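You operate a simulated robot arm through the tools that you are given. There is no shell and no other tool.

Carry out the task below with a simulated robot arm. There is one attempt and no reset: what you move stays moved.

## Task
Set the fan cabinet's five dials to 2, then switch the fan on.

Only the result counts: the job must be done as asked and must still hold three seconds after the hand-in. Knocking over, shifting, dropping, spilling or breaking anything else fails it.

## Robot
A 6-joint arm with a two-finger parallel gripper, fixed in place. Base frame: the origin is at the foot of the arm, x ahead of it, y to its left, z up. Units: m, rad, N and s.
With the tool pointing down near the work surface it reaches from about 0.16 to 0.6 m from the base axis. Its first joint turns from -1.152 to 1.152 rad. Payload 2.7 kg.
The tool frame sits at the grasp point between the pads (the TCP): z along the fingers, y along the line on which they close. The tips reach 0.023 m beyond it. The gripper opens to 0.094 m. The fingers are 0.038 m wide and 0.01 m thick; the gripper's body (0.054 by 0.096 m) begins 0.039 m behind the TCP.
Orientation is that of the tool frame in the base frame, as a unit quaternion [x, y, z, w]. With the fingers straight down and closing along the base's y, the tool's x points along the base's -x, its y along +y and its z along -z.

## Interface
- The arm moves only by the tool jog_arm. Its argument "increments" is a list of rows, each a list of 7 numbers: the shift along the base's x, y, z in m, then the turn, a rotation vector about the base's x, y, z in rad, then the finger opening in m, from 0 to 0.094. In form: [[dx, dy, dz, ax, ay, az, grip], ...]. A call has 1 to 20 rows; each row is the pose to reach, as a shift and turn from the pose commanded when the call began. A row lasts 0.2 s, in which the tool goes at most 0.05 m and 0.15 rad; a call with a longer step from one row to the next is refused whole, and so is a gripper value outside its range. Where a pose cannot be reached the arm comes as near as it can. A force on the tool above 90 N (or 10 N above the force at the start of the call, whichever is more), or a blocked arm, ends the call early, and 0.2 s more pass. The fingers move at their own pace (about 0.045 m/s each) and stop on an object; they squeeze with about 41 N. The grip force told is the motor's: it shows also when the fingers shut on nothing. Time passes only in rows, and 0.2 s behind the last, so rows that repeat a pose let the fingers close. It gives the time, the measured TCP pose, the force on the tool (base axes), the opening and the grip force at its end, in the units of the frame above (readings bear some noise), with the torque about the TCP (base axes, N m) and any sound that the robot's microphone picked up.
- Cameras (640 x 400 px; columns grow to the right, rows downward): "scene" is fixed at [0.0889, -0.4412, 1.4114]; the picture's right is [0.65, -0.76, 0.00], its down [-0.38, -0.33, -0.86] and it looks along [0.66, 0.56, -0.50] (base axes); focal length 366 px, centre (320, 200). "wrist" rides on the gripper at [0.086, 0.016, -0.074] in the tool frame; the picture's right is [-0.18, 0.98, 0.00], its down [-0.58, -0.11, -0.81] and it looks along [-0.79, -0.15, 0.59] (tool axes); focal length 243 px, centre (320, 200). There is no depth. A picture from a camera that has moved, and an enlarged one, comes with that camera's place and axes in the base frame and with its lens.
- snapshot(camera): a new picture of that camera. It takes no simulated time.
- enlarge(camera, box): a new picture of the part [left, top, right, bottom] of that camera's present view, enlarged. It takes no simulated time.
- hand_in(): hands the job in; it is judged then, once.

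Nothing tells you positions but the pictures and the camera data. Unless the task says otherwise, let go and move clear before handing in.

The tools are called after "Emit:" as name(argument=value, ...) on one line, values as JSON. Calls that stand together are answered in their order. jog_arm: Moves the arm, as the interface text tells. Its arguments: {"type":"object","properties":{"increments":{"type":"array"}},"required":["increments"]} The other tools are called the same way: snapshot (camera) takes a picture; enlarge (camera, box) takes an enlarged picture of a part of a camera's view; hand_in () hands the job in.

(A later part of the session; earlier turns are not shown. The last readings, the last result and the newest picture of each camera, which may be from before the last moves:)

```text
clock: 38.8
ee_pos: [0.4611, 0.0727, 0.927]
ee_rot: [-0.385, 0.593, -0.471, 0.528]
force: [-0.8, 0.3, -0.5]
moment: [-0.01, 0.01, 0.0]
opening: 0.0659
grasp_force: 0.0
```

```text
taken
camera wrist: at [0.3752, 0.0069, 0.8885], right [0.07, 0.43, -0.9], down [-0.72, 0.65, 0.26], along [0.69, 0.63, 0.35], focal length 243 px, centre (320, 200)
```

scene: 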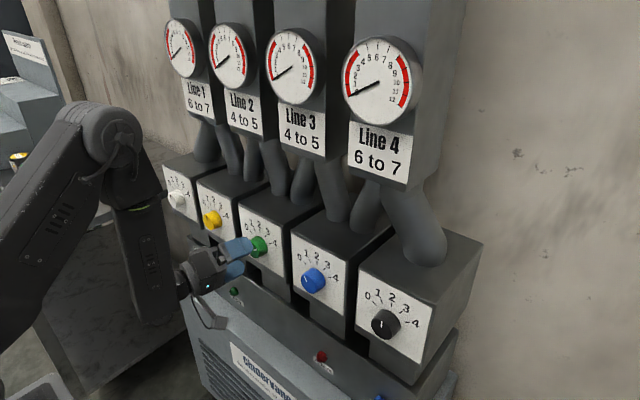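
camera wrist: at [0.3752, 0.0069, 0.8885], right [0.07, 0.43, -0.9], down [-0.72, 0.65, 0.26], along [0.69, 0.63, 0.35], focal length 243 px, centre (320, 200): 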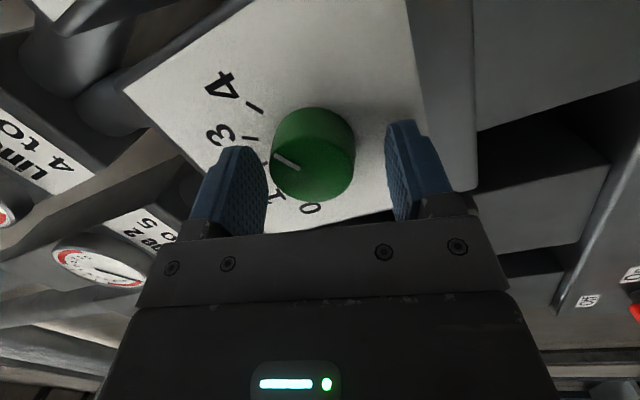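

No contact this time and the knob is centred. I'll close, then turn 30° counter-clockwise about the tool axis.

Emit:
jog_arm(increments=[[0, 0, 0, 0, 0, 0, 0.05], [0, 0, 0, 0, 0, 0, 0.035], [0, 0, 0, 0, 0, 0, 0.035], [0, 0, 0, 0, 0, 0, 0.035]])

Emit:
snapshot(camera="wrist")

```text
clock: 39.8
ee_pos: [0.4613, 0.0732, 0.9293]
ee_rot: [-0.383, 0.59, -0.473, 0.53]
force: [-5.1, -7.3, 30.0]
moment: [-0.1, -0.02, -0.78]
opening: 0.0426
grasp_force: 45.0
```

```text
taken
camera wrist: at [0.3758, 0.0064, 0.8904], right [0.08, 0.43, -0.9], down [-0.72, 0.65, 0.25], along [0.69, 0.63, 0.36], focal length 243 px, centre (320, 200)
```

wrist: 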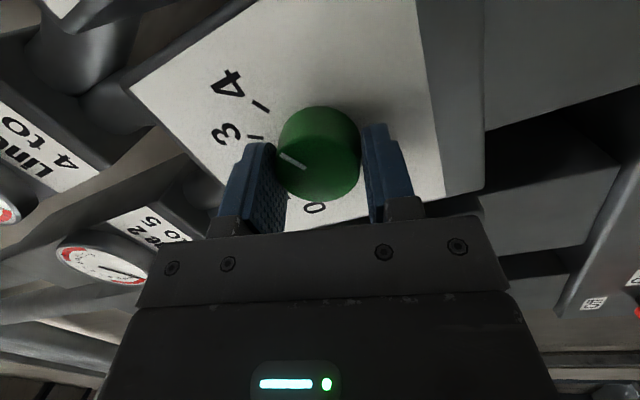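

The grip is a little low (30 N in z), so I'll shift up 2 mm while turning 30° counter-clockwise.

Emit:
jog_arm(increments=[[0, -0.0005, 0.002, 0, 0, 0, 0.035], [0, -0.0005, 0.002, -0.1, 0.015, 0, 0.035], [0, -0.0005, 0.002, -0.2, 0.03, 0, 0.035], [0, -0.0005, 0.002, -0.3, 0.0455, 0, 0.035], [0, -0.0005, 0.002, -0.4, 0.0606, 0, 0.035], [0, -0.0005, 0.002, -0.518, 0.0785, 0, 0.035], [0, -0.0005, 0.002, -0.518, 0.0785, 0, 0.035]])

Emit:
snapshot(camera="wrist")

Emit:
enlarge(camera="scene", box=[225, 200, 300, 270])

```text
clock: 41.4
ee_pos: [0.4598, 0.0726, 0.9298]
ee_rot: [0.526, -0.471, 0.593, -0.388]
force: [-13.7, 3.8, 19.2]
moment: [-0.05, -0.92, -0.58]
opening: 0.0422
grasp_force: 45.4
```

```text
taken
camera wrist: at [0.3732, -0.0025, 0.9363], right [-0.01, -0.07, -1.0], down [-0.71, 0.7, -0.05], along [0.7, 0.71, -0.06], focal length 243 px, centre (320, 200)
```

wrist: 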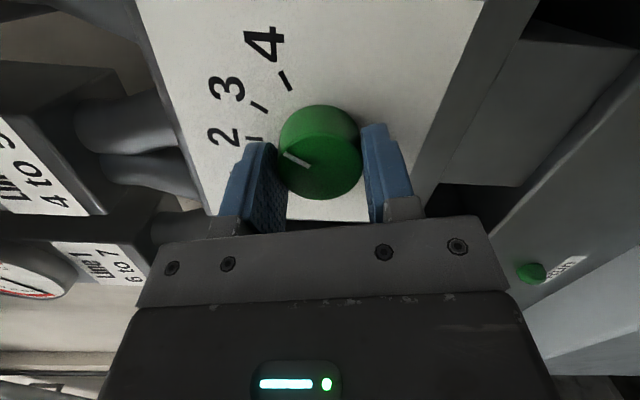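

```text
5.71 times, centred on (262, 235) of scene
camera zoom: at [0.0883, -0.4411, 1.4115], right [0.65, -0.76, 0.0], down [-0.38, -0.33, -0.86], along [0.66, 0.56, -0.5], focal length 2094 px, centre (649, 0)
```

zoom: 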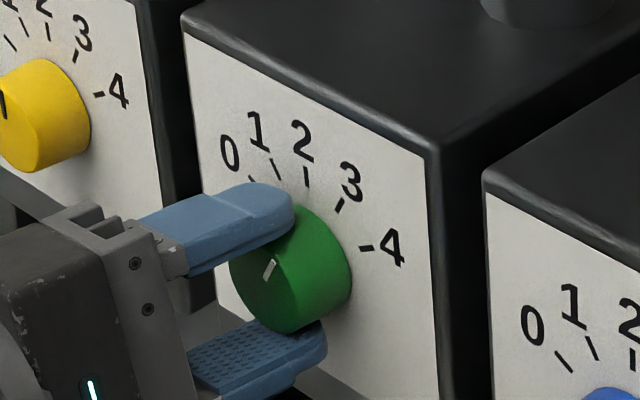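

Green now reads 3. I'll open, roll back 30°, regrip and make the second 30° turn.

Emit:
jog_arm(increments=[[0, 0, 0.001, 0, 0, 0, 0.05], [0, 0, 0.001, 0, 0, 0, 0.066], [0, 0, 0.001, 0.1, -0.015, 0, 0.066], [0, 0, 0.001, 0.2, -0.03, 0, 0.066], [0, 0, 0.001, 0.3, -0.0455, 0, 0.066], [0, 0, 0.001, 0.4, -0.0606, 0, 0.066], [0, 0, 0.001, 0.518, -0.0785, 0, 0.066], [0, 0, 0.001, 0.518, -0.0785, 0, 0.066]])

Emit:
snapshot(camera="wrist")

```text
clock: 43.2
ee_pos: [0.4617, 0.0727, 0.9299]
ee_rot: [-0.385, 0.593, -0.47, 0.528]
force: [0.6, -1.6, -0.5]
moment: [0.01, -0.04, -0.01]
opening: 0.0658
grasp_force: 0.1
```

```text
taken
camera wrist: at [0.3757, 0.0064, 0.8915], right [0.07, 0.43, -0.9], down [-0.72, 0.65, 0.26], along [0.69, 0.63, 0.35], focal length 243 px, centre (320, 200)
```

wrist: 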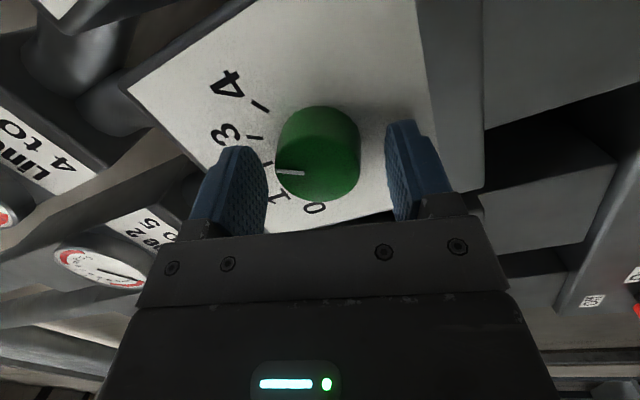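

Emit:
jog_arm(increments=[[0, 0, 0, 0, 0, 0, 0.05], [0, 0, 0, 0, 0, 0, 0.035], [0, 0, 0, 0, 0, 0, 0.035], [0, 0, 0, 0, 0, 0, 0.035], [0, 0, 0, -0.1, 0.015, 0, 0.035], [0, 0, 0, -0.2, 0.03, 0, 0.035], [0, 0, 0, -0.3, 0.0455, 0, 0.035], [0, 0, 0, -0.4, 0.0606, 0, 0.035], [0, 0, 0, -0.518, 0.0785, 0, 0.035], [0, 0, 0, -0.518, 0.0785, 0, 0.035]])

Emit:
snapshot(camera="wrist")

Emit:
enlarge(camera="wrist", box=[200, 60, 400, 220])

Emit:
enlarge(camera="scene", box=[225, 200, 300, 270])

```text
clock: 45.4
ee_pos: [0.4597, 0.074, 0.93]
ee_rot: [0.527, -0.472, 0.591, -0.388]
force: [-10.1, 8.6, 4.9]
moment: [0.01, -0.27, -0.07]
opening: 0.0422
grasp_force: 45.0
```

```text
taken
camera wrist: at [0.3736, -0.002, 0.9367], right [-0.01, -0.07, -1.0], down [-0.71, 0.7, -0.04], along [0.7, 0.71, -0.06], focal length 243 px, centre (320, 200)
```

wrist: 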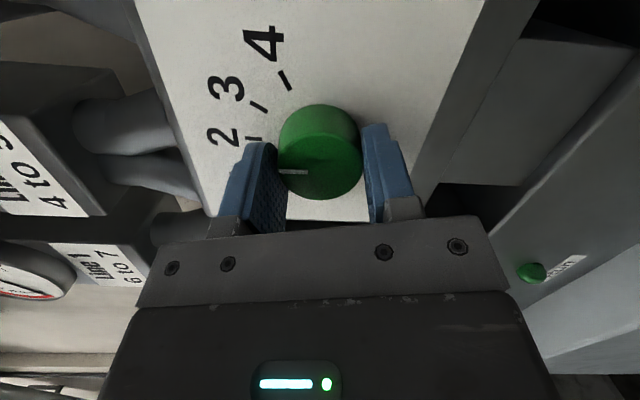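

```text
2.50 times, centred on (300, 140) of wrist
camera zoom: at [0.3736, -0.002, 0.9367], right [-0.01, -0.07, -1.0], down [-0.71, 0.7, -0.04], along [0.7, 0.71, -0.06], focal length 606 px, centre (370, 350)
```

zoom: 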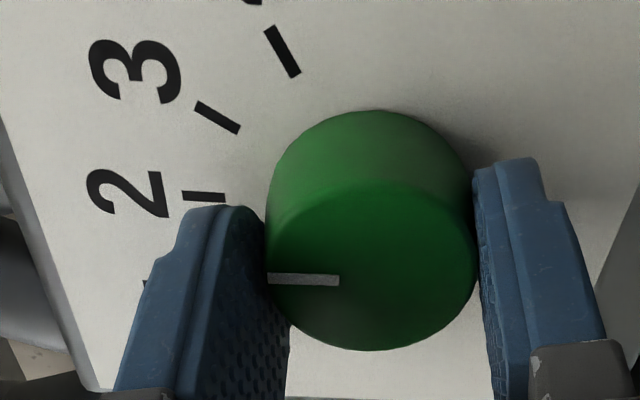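

```text
5.71 times, centred on (262, 235) of scene
camera zoom: at [0.0886, -0.4409, 1.4115], right [0.65, -0.76, 0.0], down [-0.38, -0.33, -0.86], along [0.66, 0.56, -0.5], focal length 2094 px, centre (649, 0)
```

zoom: 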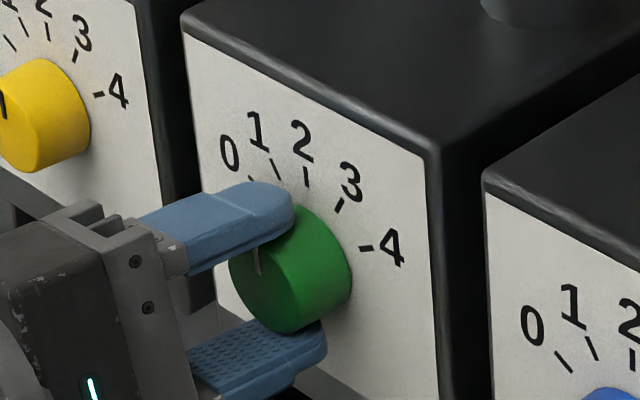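

The green mark is parallel to the 2 tick. I'll release and back away.

Emit:
jog_arm(increments=[[0, 0, 0, 0, 0, 0, 0.06], [0, 0, 0, 0, 0, 0, 0.075], [0, 0, 0, 0, 0, 0, 0.075], [-0.02, 0, 0, 0, 0, 0, 0.075], [-0.035, 0, 0, 0, 0, 0, 0.075], [-0.035, 0, 0, 0, 0, 0, 0.075]])

Emit:
snapshot(camera="wrist")

Emit:
enlarge(camera="scene", box=[225, 200, 300, 270])

```text
clock: 46.8
ee_pos: [0.4252, 0.0728, 0.9299]
ee_rot: [0.526, -0.473, 0.591, -0.388]
force: [0.4, -0.5, 0.2]
moment: [0.01, 0.01, -0.01]
opening: 0.0751
grasp_force: 0.0
```

```text
taken
camera wrist: at [0.3382, -0.0027, 0.9367], right [-0.01, -0.07, -1.0], down [-0.71, 0.7, -0.04], along [0.71, 0.71, -0.06], focal length 243 px, centre (320, 200)
```

wrist: 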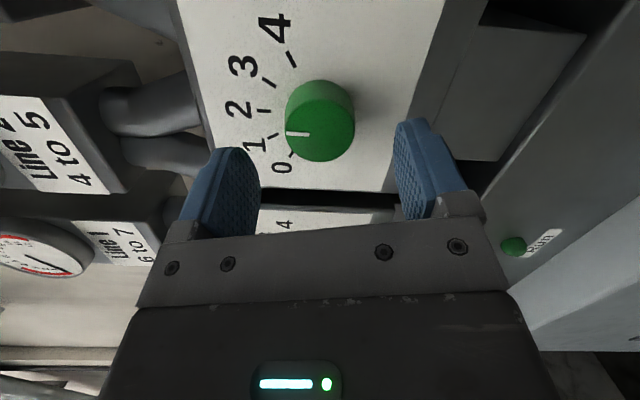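

```text
5.71 times, centred on (262, 235) of scene
camera zoom: at [0.0889, -0.4412, 1.4114], right [0.65, -0.76, 0.0], down [-0.38, -0.33, -0.86], along [0.66, 0.56, -0.5], focal length 2094 px, centre (649, 0)
```

zoom: 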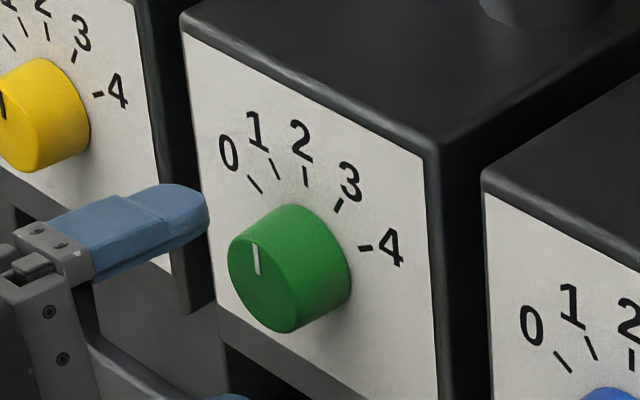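

Emit:
enlarge(camera="scene", box=[245, 215, 281, 260])

Emit:
enlarge(camera="wrist", box=[220, 40, 380, 180])

Emit:
enlarge(camera="scene", box=[160, 170, 196, 215])

```text
8.89 times, centred on (263, 238) of scene
camera zoom: at [0.0889, -0.4412, 1.4114], right [0.65, -0.76, 0.0], down [-0.38, -0.33, -0.86], along [0.66, 0.56, -0.5], focal length 3257 px, centre (827, -133)
```

zoom: 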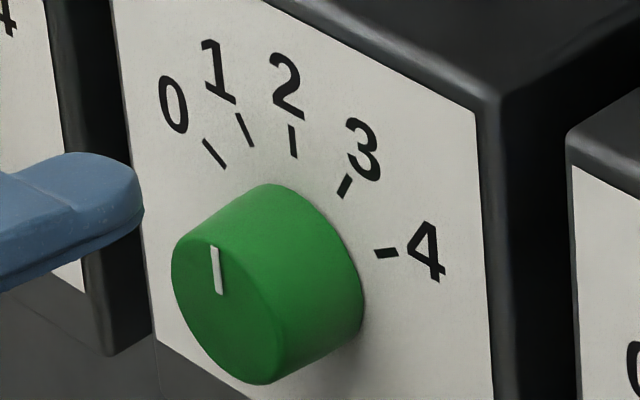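

```text
2.86 times, centred on (300, 110) of wrist
camera zoom: at [0.3382, -0.0027, 0.9367], right [-0.01, -0.07, -1.0], down [-0.71, 0.7, -0.04], along [0.71, 0.71, -0.06], focal length 693 px, centre (377, 457)
```

zoom: 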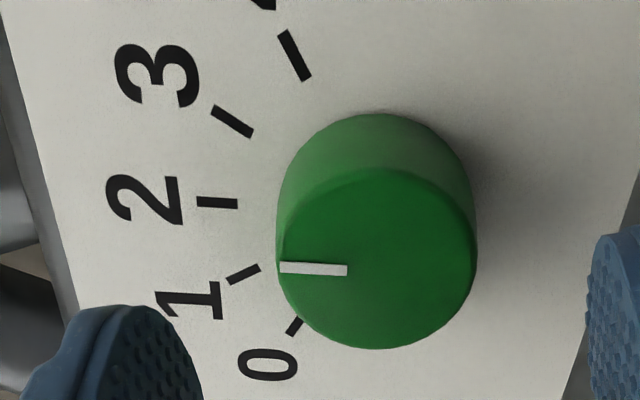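

```text
8.89 times, centred on (178, 192) of scene
camera zoom: at [0.0889, -0.4412, 1.4114], right [0.65, -0.76, 0.0], down [-0.38, -0.33, -0.86], along [0.66, 0.56, -0.5], focal length 3257 px, centre (1582, 267)
```

zoom: 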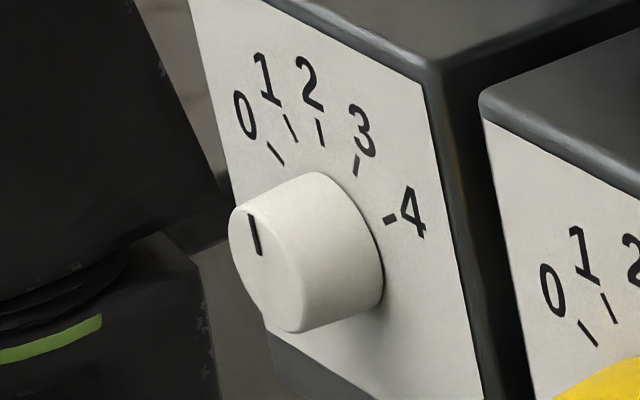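

White and green both read 2. Blue (at 1) is on the other side of the arm's dead zone. I can reach it from this side with a larger yaw of about 0.5 rad if the fingers close vertically. I'll set that orientation and move in front of blue.

Emit:
jog_arm(increments=[[-0.005, 0, 0, 0.13, -0.02, 0, 0.075], [-0.005, 0, 0, 0.259, -0.039, 0, 0.075], [-0.005, 0, 0, 0.259, -0.039, 0, 0.075]])

Emit:
jog_arm(increments=[[0, 0, 0, 0, 0, -0.12, 0.075], [0, 0, 0, 0, 0, -0.24, 0.075], [0, 0, 0, 0, 0, -0.36, 0.075], [0, -0.03, 0, 0, 0, -0.36, 0.075], [0, -0.06, 0, 0, 0, -0.36, 0.075], [0, -0.06, 0, 0, 0, -0.36, 0.075]])

```text
clock: 47.6
ee_pos: [0.4215, 0.0751, 0.9302]
ee_rot: [-0.459, 0.538, -0.535, 0.462]
force: [0.2, 0.5, 0.6]
moment: [0.01, -0.03, 0.01]
opening: 0.075
grasp_force: 0.0
```

```text
clock: 49.0
ee_pos: [0.4197, 0.0121, 0.9299]
ee_rot: [-0.355, 0.611, -0.61, 0.359]
force: [0.1, -0.4, 0.5]
moment: [0.0, 0.01, 0.03]
opening: 0.075
grasp_force: 0.1
```

Emit:
jog_arm(increments=[[0, -0.02, 0, 0, 0, 0, 0.075], [0, -0.04, 0, 0, 0, 0, 0.075], [0, -0.06, 0, 0, 0, 0, 0.075], [0, -0.08, 0, 0, 0, 0, 0.075], [0, -0.092, 0, 0, 0, 0, 0.075], [0, -0.092, 0, 0, 0, 0, 0.075]])

Emit:
snapshot(camera="wrist")

Emit:
snapshot(camera="scene")

```text
clock: 50.4
ee_pos: [0.4207, -0.0786, 0.9306]
ee_rot: [-0.356, 0.611, -0.61, 0.359]
force: [1.1, 0.1, -0.5]
moment: [-0.02, 0.0, -0.02]
opening: 0.075
grasp_force: 0.1
```

```text
taken
camera wrist: at [0.3135, -0.1177, 0.9138], right [0.09, 0.16, -0.98], down [-0.42, 0.9, 0.11], along [0.9, 0.4, 0.15], focal length 243 px, centre (320, 200)
```

wrist: 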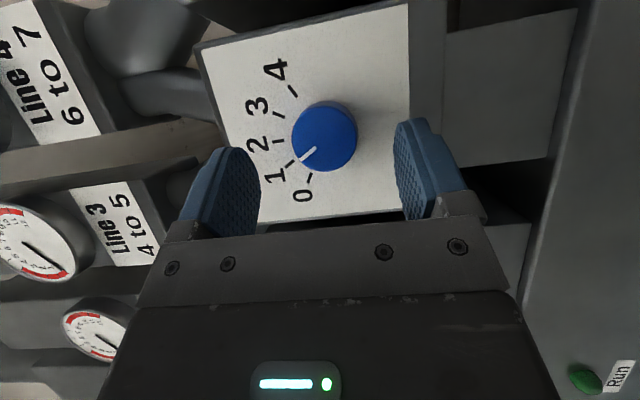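

```text
taken
```

scene: 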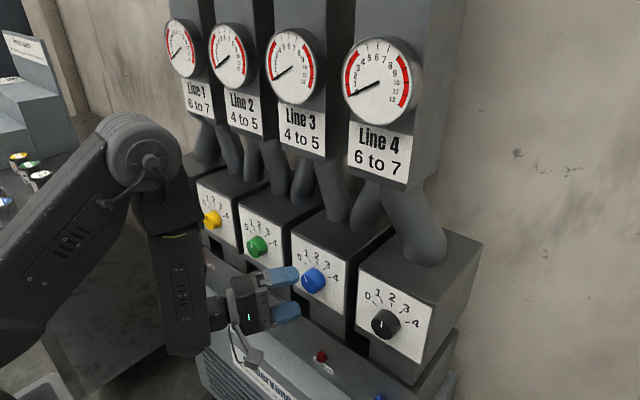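

It's reachable with a good view: blue reads 1 with its centre near y −0.090, z 0.930. I'll advance over it.

Emit:
jog_arm(increments=[[0.013, -0.0007, 0, 0, 0, 0, 0.075], [0.026, -0.0007, 0, 0, 0, 0, 0.07], [0.037, -0.0007, 0, 0, 0, 0, 0.066], [0.037, -0.0007, 0, 0, 0, 0, 0.066]])

Emit:
snapshot(camera="wrist")

Emit:
enlarge(camera="scene", box=[260, 235, 360, 325])

```text
clock: 51.4
ee_pos: [0.4565, -0.0789, 0.9298]
ee_rot: [-0.356, 0.611, -0.61, 0.358]
force: [-0.1, 0.4, -0.3]
moment: [-0.04, -0.04, 0.01]
opening: 0.0659
grasp_force: 0.1
```

```text
taken
camera wrist: at [0.3501, -0.1188, 0.9144], right [0.09, 0.16, -0.98], down [-0.42, 0.9, 0.11], along [0.9, 0.4, 0.15], focal length 243 px, centre (320, 200)
```

wrist: 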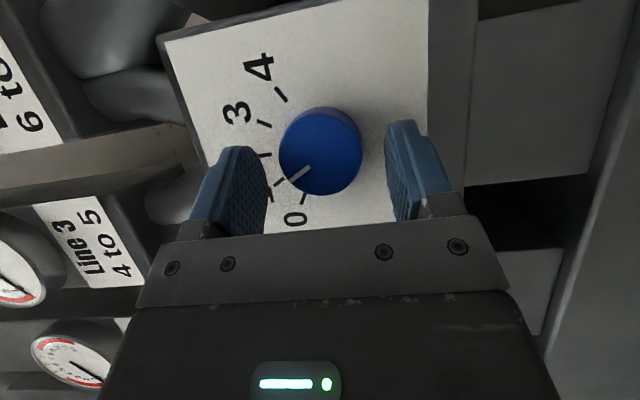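

```text
4.44 times, centred on (310, 280) of scene
camera zoom: at [0.0889, -0.4412, 1.4114], right [0.65, -0.76, 0.0], down [-0.38, -0.33, -0.86], along [0.66, 0.56, -0.5], focal length 1629 px, centre (364, -156)
```

zoom: 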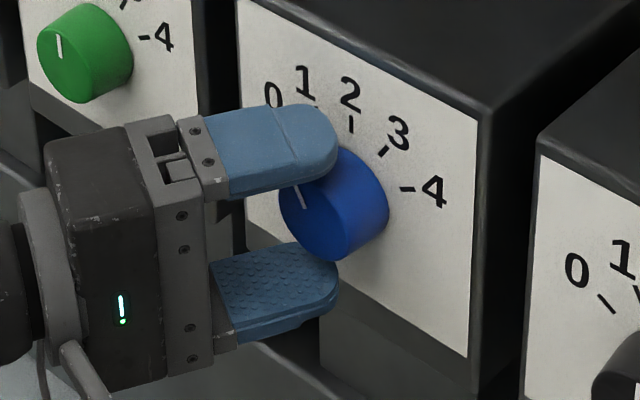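

Emit:
jog_arm(increments=[[0.002, 0, 0, 0, 0, 0, 0.05], [0.002, 0, 0, 0, 0, 0, 0.035], [0.002, 0, 0, 0, 0, 0, 0.035], [0.002, 0, 0, 0, 0, 0, 0.035]])

Emit:
snapshot(camera="wrist")

```text
clock: 52.4
ee_pos: [0.459, -0.0803, 0.9299]
ee_rot: [-0.357, 0.612, -0.609, 0.358]
force: [3.9, -1.1, -7.6]
moment: [0.12, 0.19, -0.07]
opening: 0.042
grasp_force: 45.2
```

```text
taken
camera wrist: at [0.3524, -0.1189, 0.9139], right [0.09, 0.16, -0.98], down [-0.42, 0.9, 0.11], along [0.9, 0.4, 0.15], focal length 243 px, centre (320, 200)
```

wrist: 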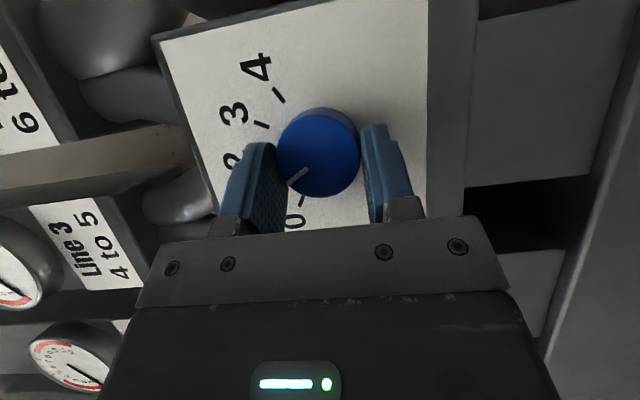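

Blue is gripped with little side load. I'll turn +30° about the knob's own axis, letting the TCP follow its small arc.

Emit:
jog_arm(increments=[[0, 0, 0.001, 0.1, 0, 0, 0.035], [0, -0.0002, 0.0021, 0.2, 0, 0, 0.035], [0, -0.0005, 0.0031, 0.3, 0, 0, 0.035], [0, -0.0008, 0.0041, 0.4, 0, 0, 0.035], [0, -0.0014, 0.0053, 0.5236, 0, 0, 0.035], [0, -0.0014, 0.0053, 0.5236, 0, 0, 0.035]])

Emit:
snapshot(camera="wrist")

Emit:
enlarge(camera="wrist", box=[200, 60, 400, 220])

Emit:
enlarge(camera="scene", box=[280, 235, 350, 305])

```text
clock: 53.8
ee_pos: [0.4591, -0.082, 0.9356]
ee_rot: [-0.251, 0.749, -0.429, 0.438]
force: [-7.7, -1.0, -5.8]
moment: [0.03, -0.11, -0.76]
opening: 0.0422
grasp_force: 45.0
```

```text
taken
camera wrist: at [0.3523, -0.1066, 0.9014], right [0.09, 0.63, -0.77], down [-0.42, 0.72, 0.55], along [0.9, 0.27, 0.33], focal length 243 px, centre (320, 200)
```

wrist: 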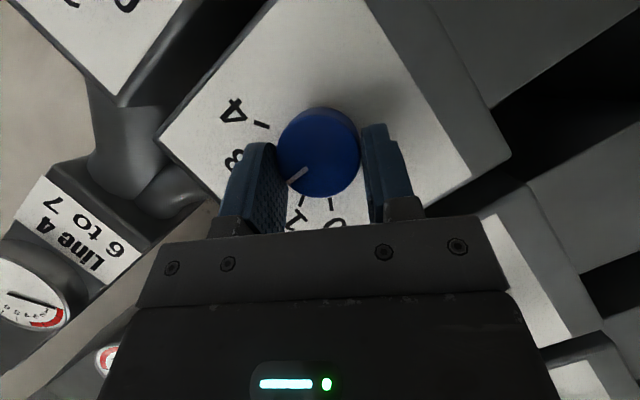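

```text
2.50 times, centred on (300, 140) of wrist
camera zoom: at [0.3523, -0.1066, 0.9014], right [0.09, 0.63, -0.77], down [-0.42, 0.72, 0.55], along [0.9, 0.27, 0.33], focal length 606 px, centre (370, 350)
```

zoom: 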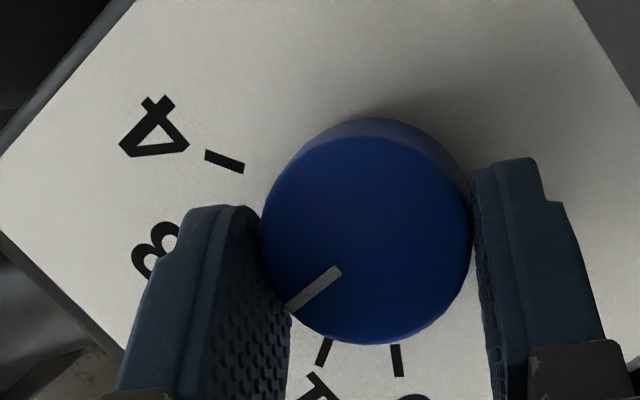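

```text
5.71 times, centred on (315, 270) of scene
camera zoom: at [0.0888, -0.4412, 1.4114], right [0.65, -0.76, 0.0], down [-0.38, -0.33, -0.86], along [0.66, 0.56, -0.5], focal length 2094 px, centre (349, -200)
```

zoom: 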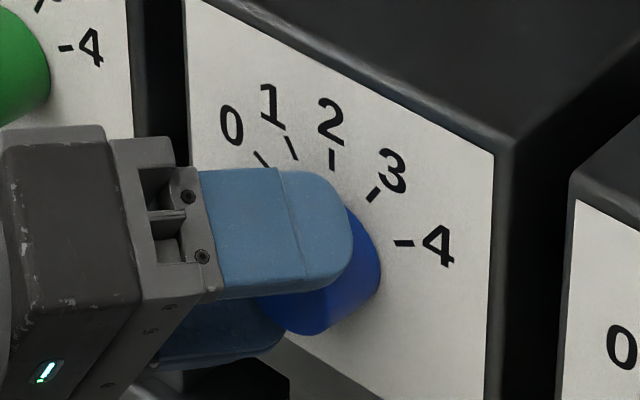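

I'll release and back straight off to check the reading.

Emit:
jog_arm(increments=[[0, 0, 0, 0, 0, 0, 0.06], [0, 0, 0, 0, 0, 0, 0.075], [0, 0, 0, 0, 0, 0, 0.075], [-0.02, 0, 0, 0, 0, 0, 0.075], [-0.035, 0, 0, 0, 0, 0, 0.075], [-0.035, 0, 0, 0, 0, 0, 0.075]])

Emit:
snapshot(camera="wrist")

Emit:
enlarge(camera="wrist", box=[200, 40, 400, 200])

Emit:
enlarge(camera="scene", box=[290, 240, 345, 300])

```text
clock: 55.2
ee_pos: [0.4238, -0.0776, 0.9348]
ee_rot: [-0.249, 0.749, -0.433, 0.436]
force: [0.0, -0.4, -0.2]
moment: [0.0, 0.02, -0.02]
opening: 0.0752
grasp_force: 0.1
out of reach, approached as far as the arm can: row 5, 6
```

```text
taken
camera wrist: at [0.3171, -0.102, 0.9015], right [0.1, 0.63, -0.77], down [-0.41, 0.73, 0.55], along [0.91, 0.27, 0.33], focal length 243 px, centre (320, 200)
```

wrist: 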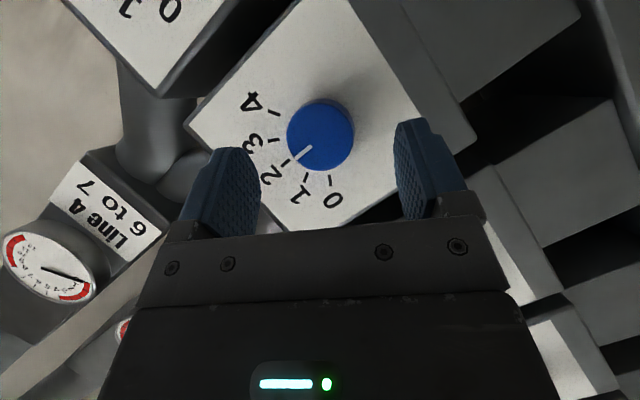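

```text
2.50 times, centred on (300, 120) of wrist
camera zoom: at [0.3171, -0.102, 0.9015], right [0.1, 0.63, -0.77], down [-0.41, 0.73, 0.55], along [0.91, 0.27, 0.33], focal length 606 px, centre (370, 400)
```

zoom: 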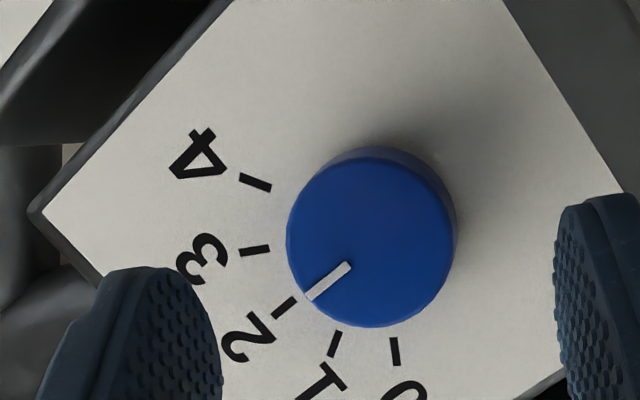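

```text
6.67 times, centred on (318, 270) of scene
camera zoom: at [0.0889, -0.4412, 1.4114], right [0.65, -0.76, 0.0], down [-0.38, -0.33, -0.86], along [0.66, 0.56, -0.5], focal length 2443 px, centre (337, -267)
```

zoom: 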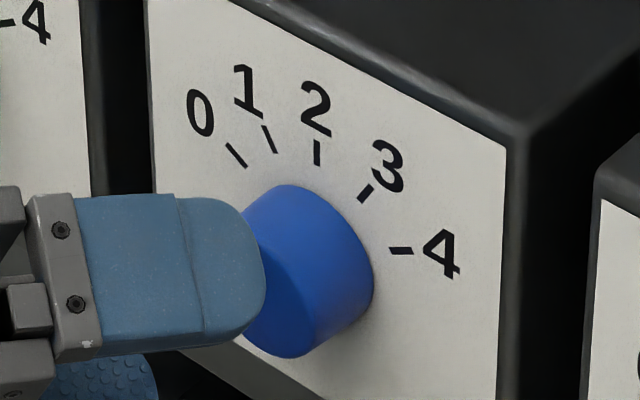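

Blue reads 2. Now for the switch: I'll slide back toward +y, undo the roll and yaw, and stay at x≈0.42, clear of the knobs.

Emit:
jog_arm(increments=[[0, 0.02, 0, 0, 0, 0, 0.075], [0, 0.05, 0, -0.13, 0, 0, 0.075], [0, 0.08, 0, -0.26, 0, 0, 0.075], [0, 0.11, 0, -0.39, 0, 0, 0.075], [0, 0.14, 0, -0.52, 0, 0, 0.075], [0, 0.14, 0, -0.52, 0, 0, 0.075]])

Emit:
jog_arm(increments=[[0, 0.04, 0, 0, 0, 0.06, 0.075], [0, 0.08, 0, 0, 0, 0.15, 0.075], [0, 0.12, 0, 0, 0, 0.25, 0.075], [0, 0.16, 0, 0, 0, 0.35, 0.075], [0, 0.2, 0, 0, 0, 0.45, 0.075], [0, 0.24, 0, 0, 0, 0.51, 0.075], [0, 0.24, 0, 0, 0, 0.51, 0.075]])

Emit:
enlarge(camera="scene", box=[350, 275, 430, 345])

Emit:
enlarge(camera="scene", box=[180, 225, 240, 285])

Emit:
snapshot(camera="wrist")

```text
clock: 56.6
ee_pos: [0.4238, 0.0637, 0.9357]
ee_rot: [-0.356, 0.611, -0.608, 0.359]
force: [0.5, 0.2, 0.1]
moment: [0.0, 0.05, 0.02]
opening: 0.0751
grasp_force: 0.1
```

```text
clock: 58.2
ee_pos: [0.4247, 0.3026, 0.9331]
ee_rot: [-0.5, 0.502, -0.497, 0.501]
force: [-0.6, 0.2, 0.1]
moment: [0.01, 0.01, -0.01]
opening: 0.0751
grasp_force: 0.0
```

```text
5.71 times, centred on (390, 310) of scene
camera zoom: at [0.0889, -0.4411, 1.4114], right [0.65, -0.76, 0.0], down [-0.38, -0.33, -0.86], along [0.66, 0.56, -0.5], focal length 2094 px, centre (-80, -429)
```

zoom: 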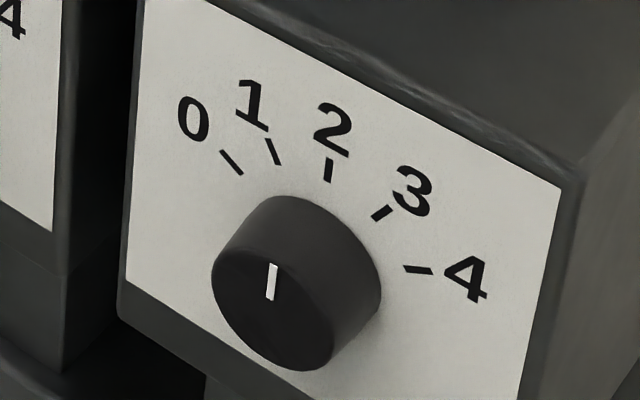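

```text
6.67 times, centred on (210, 255) of scene
camera zoom: at [0.0889, -0.4411, 1.4114], right [0.65, -0.76, 0.0], down [-0.38, -0.33, -0.86], along [0.66, 0.56, -0.5], focal length 2443 px, centre (1053, -167)
```

zoom: 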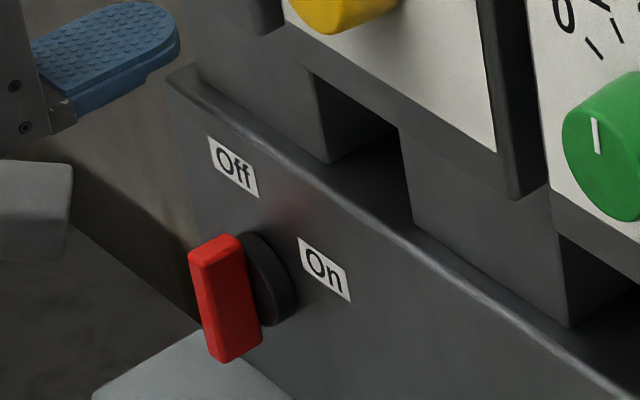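

```text
taken
camera wrist: at [0.3497, 0.2169, 0.9177], right [0.0, 0.19, -0.98], down [-0.81, 0.58, 0.11], along [0.59, 0.79, 0.15], focal length 243 px, centre (320, 200)
```

wrist: 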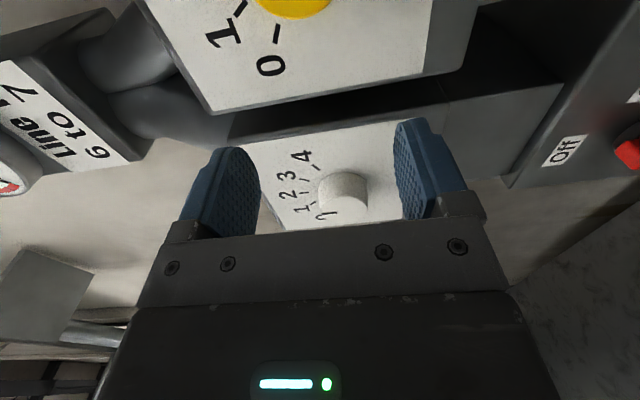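

All five dials now read 2. The red switch is a vertical bar pointing at Off, with On to its right. I'll roll back to camera-on-top and lower in front of it, keeping well back.

Emit:
jog_arm(increments=[[-0.005, 0.01, 0, -0.14, 0, 0, 0.075], [-0.01, 0.02, -0.01, -0.28, 0, 0, 0.075], [-0.015, 0.03, -0.02, -0.42, 0, 0, 0.075], [-0.02, 0.04, -0.04, -0.56, 0, 0, 0.075], [-0.02, 0.05, -0.06, -0.7, 0, 0, 0.075], [-0.02, 0.06, -0.08, -0.84, 0, 0, 0.075], [-0.02, 0.07, -0.1, -0.98, 0, 0, 0.075], [-0.02, 0.08, -0.12, -1.12, 0, 0, 0.075], [-0.02, 0.09, -0.14, -1.26, 0, 0, 0.075], [-0.02, 0.09, -0.16, -1.4, 0, 0, 0.075], [-0.02, 0.09, -0.18, -1.54, 0, 0, 0.075], [-0.02, 0.09, -0.2, -1.571, 0, 0, 0.075], [-0.02, 0.09, -0.2, -1.571, 0, 0, 0.075]])

Emit:
snapshot(camera="wrist")

Emit:
snapshot(camera="scene")

```text
clock: 61.0
ee_pos: [0.4044, 0.3925, 0.7367]
ee_rot: [0.707, -0.002, 0.708, -0.001]
force: [0.2, 0.1, 0.6]
moment: [0.0, 0.03, -0.01]
opening: 0.0751
grasp_force: 0.0
```

```text
taken
camera wrist: at [0.3302, 0.3749, 0.8234], right [0.0, -0.98, -0.19], down [-0.81, 0.11, -0.58], along [0.59, 0.15, -0.79], focal length 243 px, centre (320, 200)
```

wrist: 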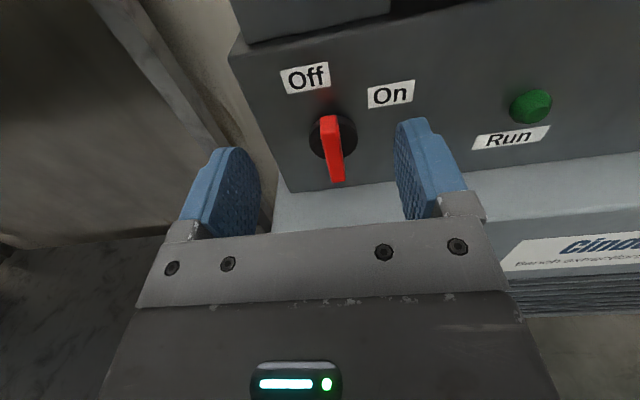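

```text
taken
```

scene: 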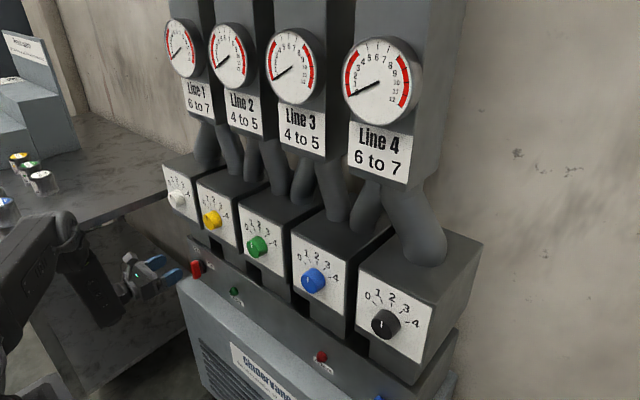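

Emit:
enlarge(camera="wrist", box=[250, 40, 430, 200])

Emit:
enlarge(camera="scene", box=[170, 235, 250, 305])

```text
2.50 times, centred on (340, 120) of wrist
camera zoom: at [0.3302, 0.3749, 0.8234], right [0.0, -0.98, -0.19], down [-0.81, 0.11, -0.58], along [0.59, 0.15, -0.79], focal length 606 px, centre (270, 400)
```

zoom: 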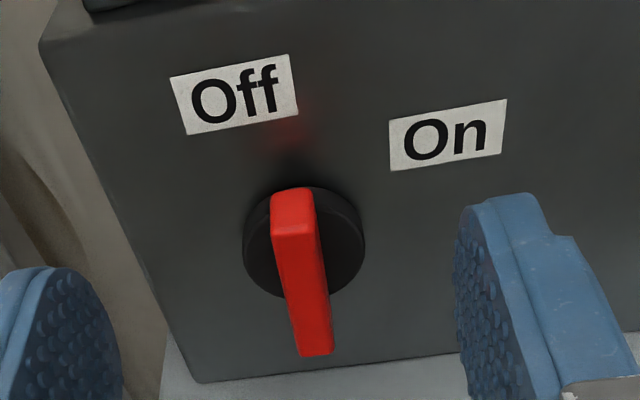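

```text
5.71 times, centred on (210, 270) of scene
camera zoom: at [0.0889, -0.4412, 1.4114], right [0.65, -0.76, 0.0], down [-0.38, -0.33, -0.86], along [0.66, 0.56, -0.5], focal length 2094 px, centre (949, -200)
```

zoom: 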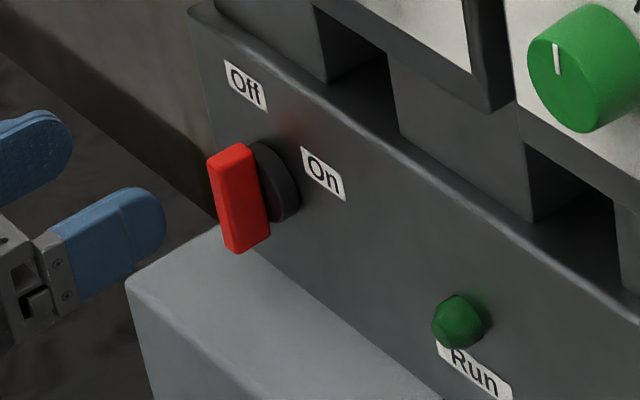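

The switch pivot is near y 0.388, z 0.682, with the handle's front face near x 0.475 and the console panel near x 0.516. The bar is about 54 mm tall. I'll line up in front of it and look again before advancing.

Emit:
jog_arm(increments=[[0, -0.004, -0.03, 0, 0, 0, 0.06], [0, -0.004, -0.055, 0, 0, 0, 0.06], [0.02, -0.004, -0.055, 0, 0, 0, 0.06], [0.03, -0.004, -0.055, 0, 0, 0, 0.06], [0.03, -0.004, -0.055, 0, 0, 0, 0.06]])

Emit:
snapshot(camera="wrist")

Emit:
enlarge(camera="scene", box=[130, 230, 250, 320])

```text
clock: 62.2
ee_pos: [0.4359, 0.3882, 0.6798]
ee_rot: [0.707, -0.002, 0.708, -0.002]
force: [-1.1, -0.3, 0.0]
moment: [-0.01, -0.03, 0.03]
opening: 0.0598
grasp_force: 0.1
```

```text
taken
camera wrist: at [0.3605, 0.3713, 0.7672], right [0.0, -0.98, -0.19], down [-0.81, 0.11, -0.58], along [0.59, 0.15, -0.79], focal length 243 px, centre (320, 200)
```

wrist: 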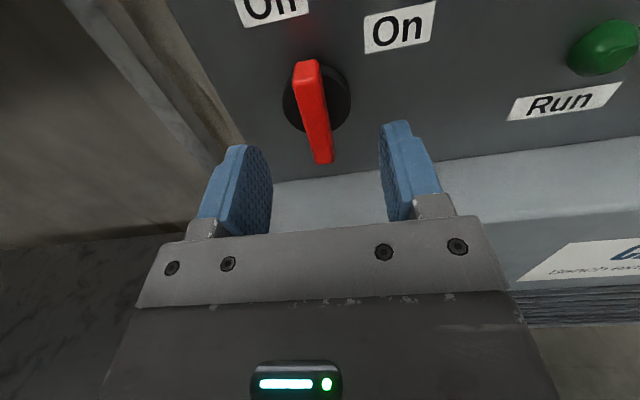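

```text
4.44 times, centred on (190, 275) of scene
camera zoom: at [0.0889, -0.4412, 1.4114], right [0.65, -0.76, 0.0], down [-0.38, -0.33, -0.86], along [0.66, 0.56, -0.5], focal length 1629 px, centre (898, -133)
```

zoom: 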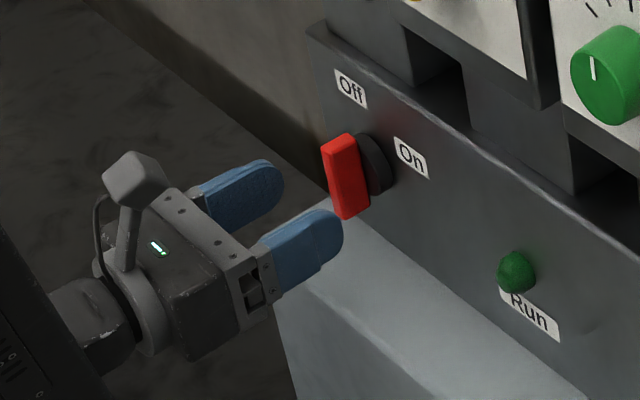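

The handle is centred between the fingers. I'll advance over it.

Emit:
jog_arm(increments=[[0.012, 0.0005, 0.001, 0, 0, 0, 0.06], [0.024, 0.0005, 0.001, 0, 0, 0, 0.06], [0.036, 0.0005, 0.001, 0, 0, 0, 0.06], [0.036, 0.0005, 0.001, 0, 0, 0, 0.06]])

Emit:
snapshot(camera="wrist")

Emit:
enlarge(camera="scene", box=[130, 230, 250, 320])

```text
clock: 63.2
ee_pos: [0.4699, 0.3889, 0.6811]
ee_rot: [0.707, -0.003, 0.708, -0.003]
force: [0.5, 0.2, 0.3]
moment: [-0.01, 0.01, -0.01]
opening: 0.0599
grasp_force: 0.0
```

```text
taken
camera wrist: at [0.3959, 0.3721, 0.7672], right [0.0, -0.98, -0.19], down [-0.81, 0.11, -0.58], along [0.59, 0.15, -0.79], focal length 243 px, centre (320, 200)
```

wrist: 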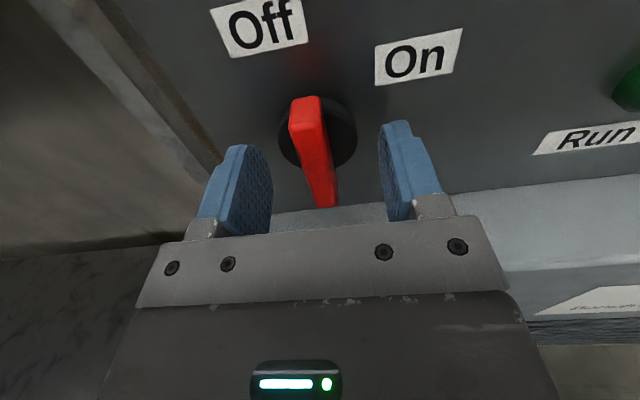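

```text
4.44 times, centred on (190, 275) of scene
camera zoom: at [0.0889, -0.4412, 1.4114], right [0.65, -0.76, 0.0], down [-0.38, -0.33, -0.86], along [0.66, 0.56, -0.5], focal length 1629 px, centre (898, -133)
```

zoom: 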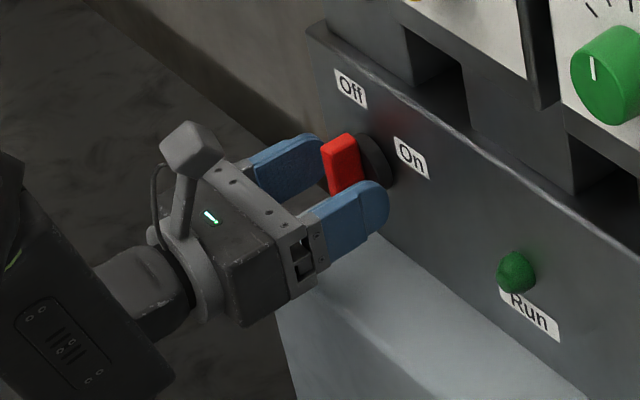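

Emit:
jog_arm(increments=[[0, 0, 0, 0, 0, 0, 0.04], [0, 0, 0, 0, 0, 0, 0.02], [0, 0, 0, 0, 0, 0, 0.005], [0, 0, 0, 0, 0, 0, 0.005], [0, 0, 0, 0, 0, 0, 0.005]])

Emit:
snapshot(camera="wrist")

```text
clock: 64.4
ee_pos: [0.4715, 0.3895, 0.6816]
ee_rot: [0.707, -0.002, 0.708, -0.004]
force: [0.9, 11.5, -1.1]
moment: [-0.02, 0.71, 0.17]
opening: 0.0136
grasp_force: 44.6
```

```text
taken
camera wrist: at [0.3955, 0.3731, 0.7676], right [0.0, -0.98, -0.19], down [-0.81, 0.11, -0.58], along [0.59, 0.15, -0.79], focal length 243 px, centre (320, 200)
```

wrist: 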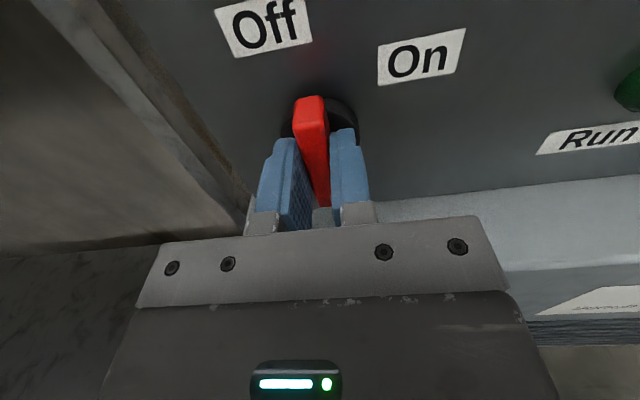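

The handle is gripped. I'll turn it clockwise toward On in steps, watching force and sound.

Emit:
jog_arm(increments=[[0, 0.0005, 0, 0.1, 0, 0, 0.005], [0, 0.0005, 0, 0.2, 0, 0, 0.005], [0, 0.0005, 0, 0.3, 0, 0, 0.005], [0, 0.0005, 0, 0.4, 0, 0, 0.005], [0, 0.0005, 0, 0.5, 0, 0, 0.005], [0, 0.0005, 0, 0.6, 0, 0, 0.005], [0, 0.0005, 0, 0.7, 0, 0, 0.005], [0, 0.0005, 0, 0.7, 0, 0, 0.005]])

Emit:
snapshot(camera="wrist")

Emit:
enlarge(camera="scene", box=[130, 230, 250, 320])

```text
clock: 66.2
ee_pos: [0.4699, 0.3883, 0.6818]
ee_rot: [0.664, -0.246, 0.662, -0.244]
force: [-18.4, 7.1, -8.3]
moment: [0.04, -0.41, 0.0]
opening: 0.0138
grasp_force: 44.8
```

```text
taken
camera wrist: at [0.3958, 0.3209, 0.7366], right [0.0, -0.63, -0.78], down [-0.81, 0.46, -0.37], along [0.59, 0.63, -0.51], focal length 243 px, centre (320, 200)
```

wrist: 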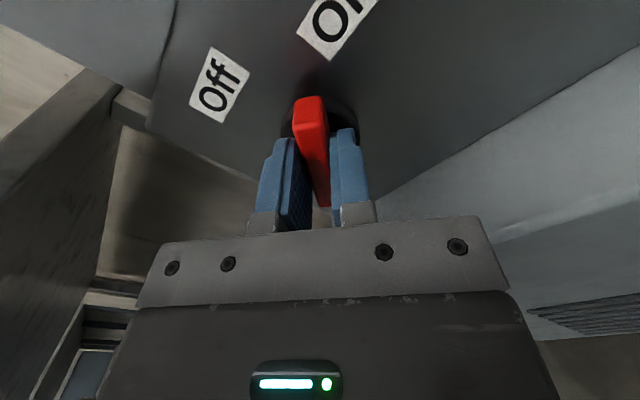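

```text
4.44 times, centred on (190, 275) of scene
camera zoom: at [0.0887, -0.4409, 1.4115], right [0.65, -0.76, 0.0], down [-0.38, -0.33, -0.86], along [0.66, 0.56, -0.5], focal length 1629 px, centre (898, -133)
```

zoom: 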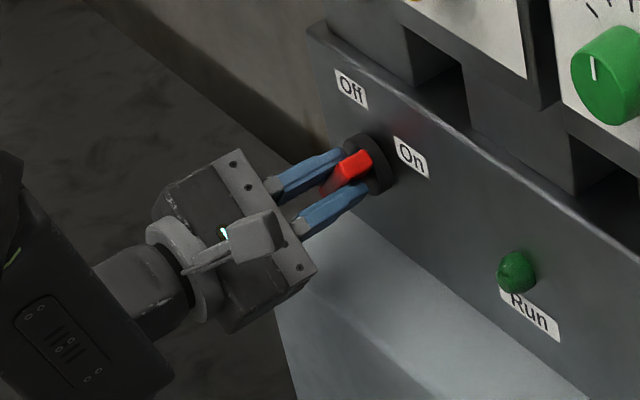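

Emit:
jog_arm(increments=[[0, 0, 0, 0.1, 0, 0, 0.005], [0, 0, 0, 0.2, 0, 0, 0.005], [0, 0, 0, 0.3, 0, 0, 0.005], [0, 0, 0, 0.4, 0, 0, 0.005], [0, 0, 0, 0.4, 0, 0, 0.005]])

Emit:
snapshot(camera="wrist")

Emit:
snapshot(camera="scene")

```text
clock: 67.4
ee_pos: [0.4704, 0.3888, 0.681]
ee_rot: [0.603, -0.372, 0.601, -0.37]
force: [-21.2, 1.2, -7.7]
moment: [-1.89, 0.1, 0.27]
opening: 0.0145
grasp_force: 45.2
```

```text
taken
camera wrist: at [0.3958, 0.3046, 0.7057], right [0.0, -0.28, -0.96], down [-0.81, 0.57, -0.16], along [0.59, 0.77, -0.23], focal length 243 px, centre (320, 200)
```

wrist: 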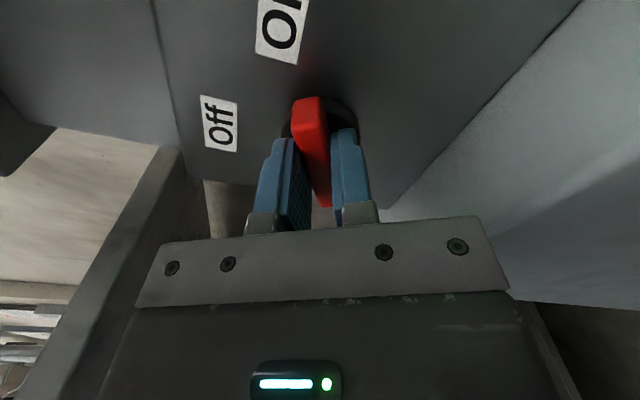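

```text
taken
```

scene: 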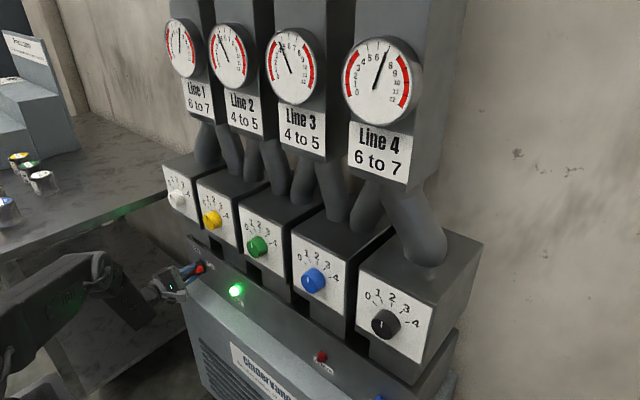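

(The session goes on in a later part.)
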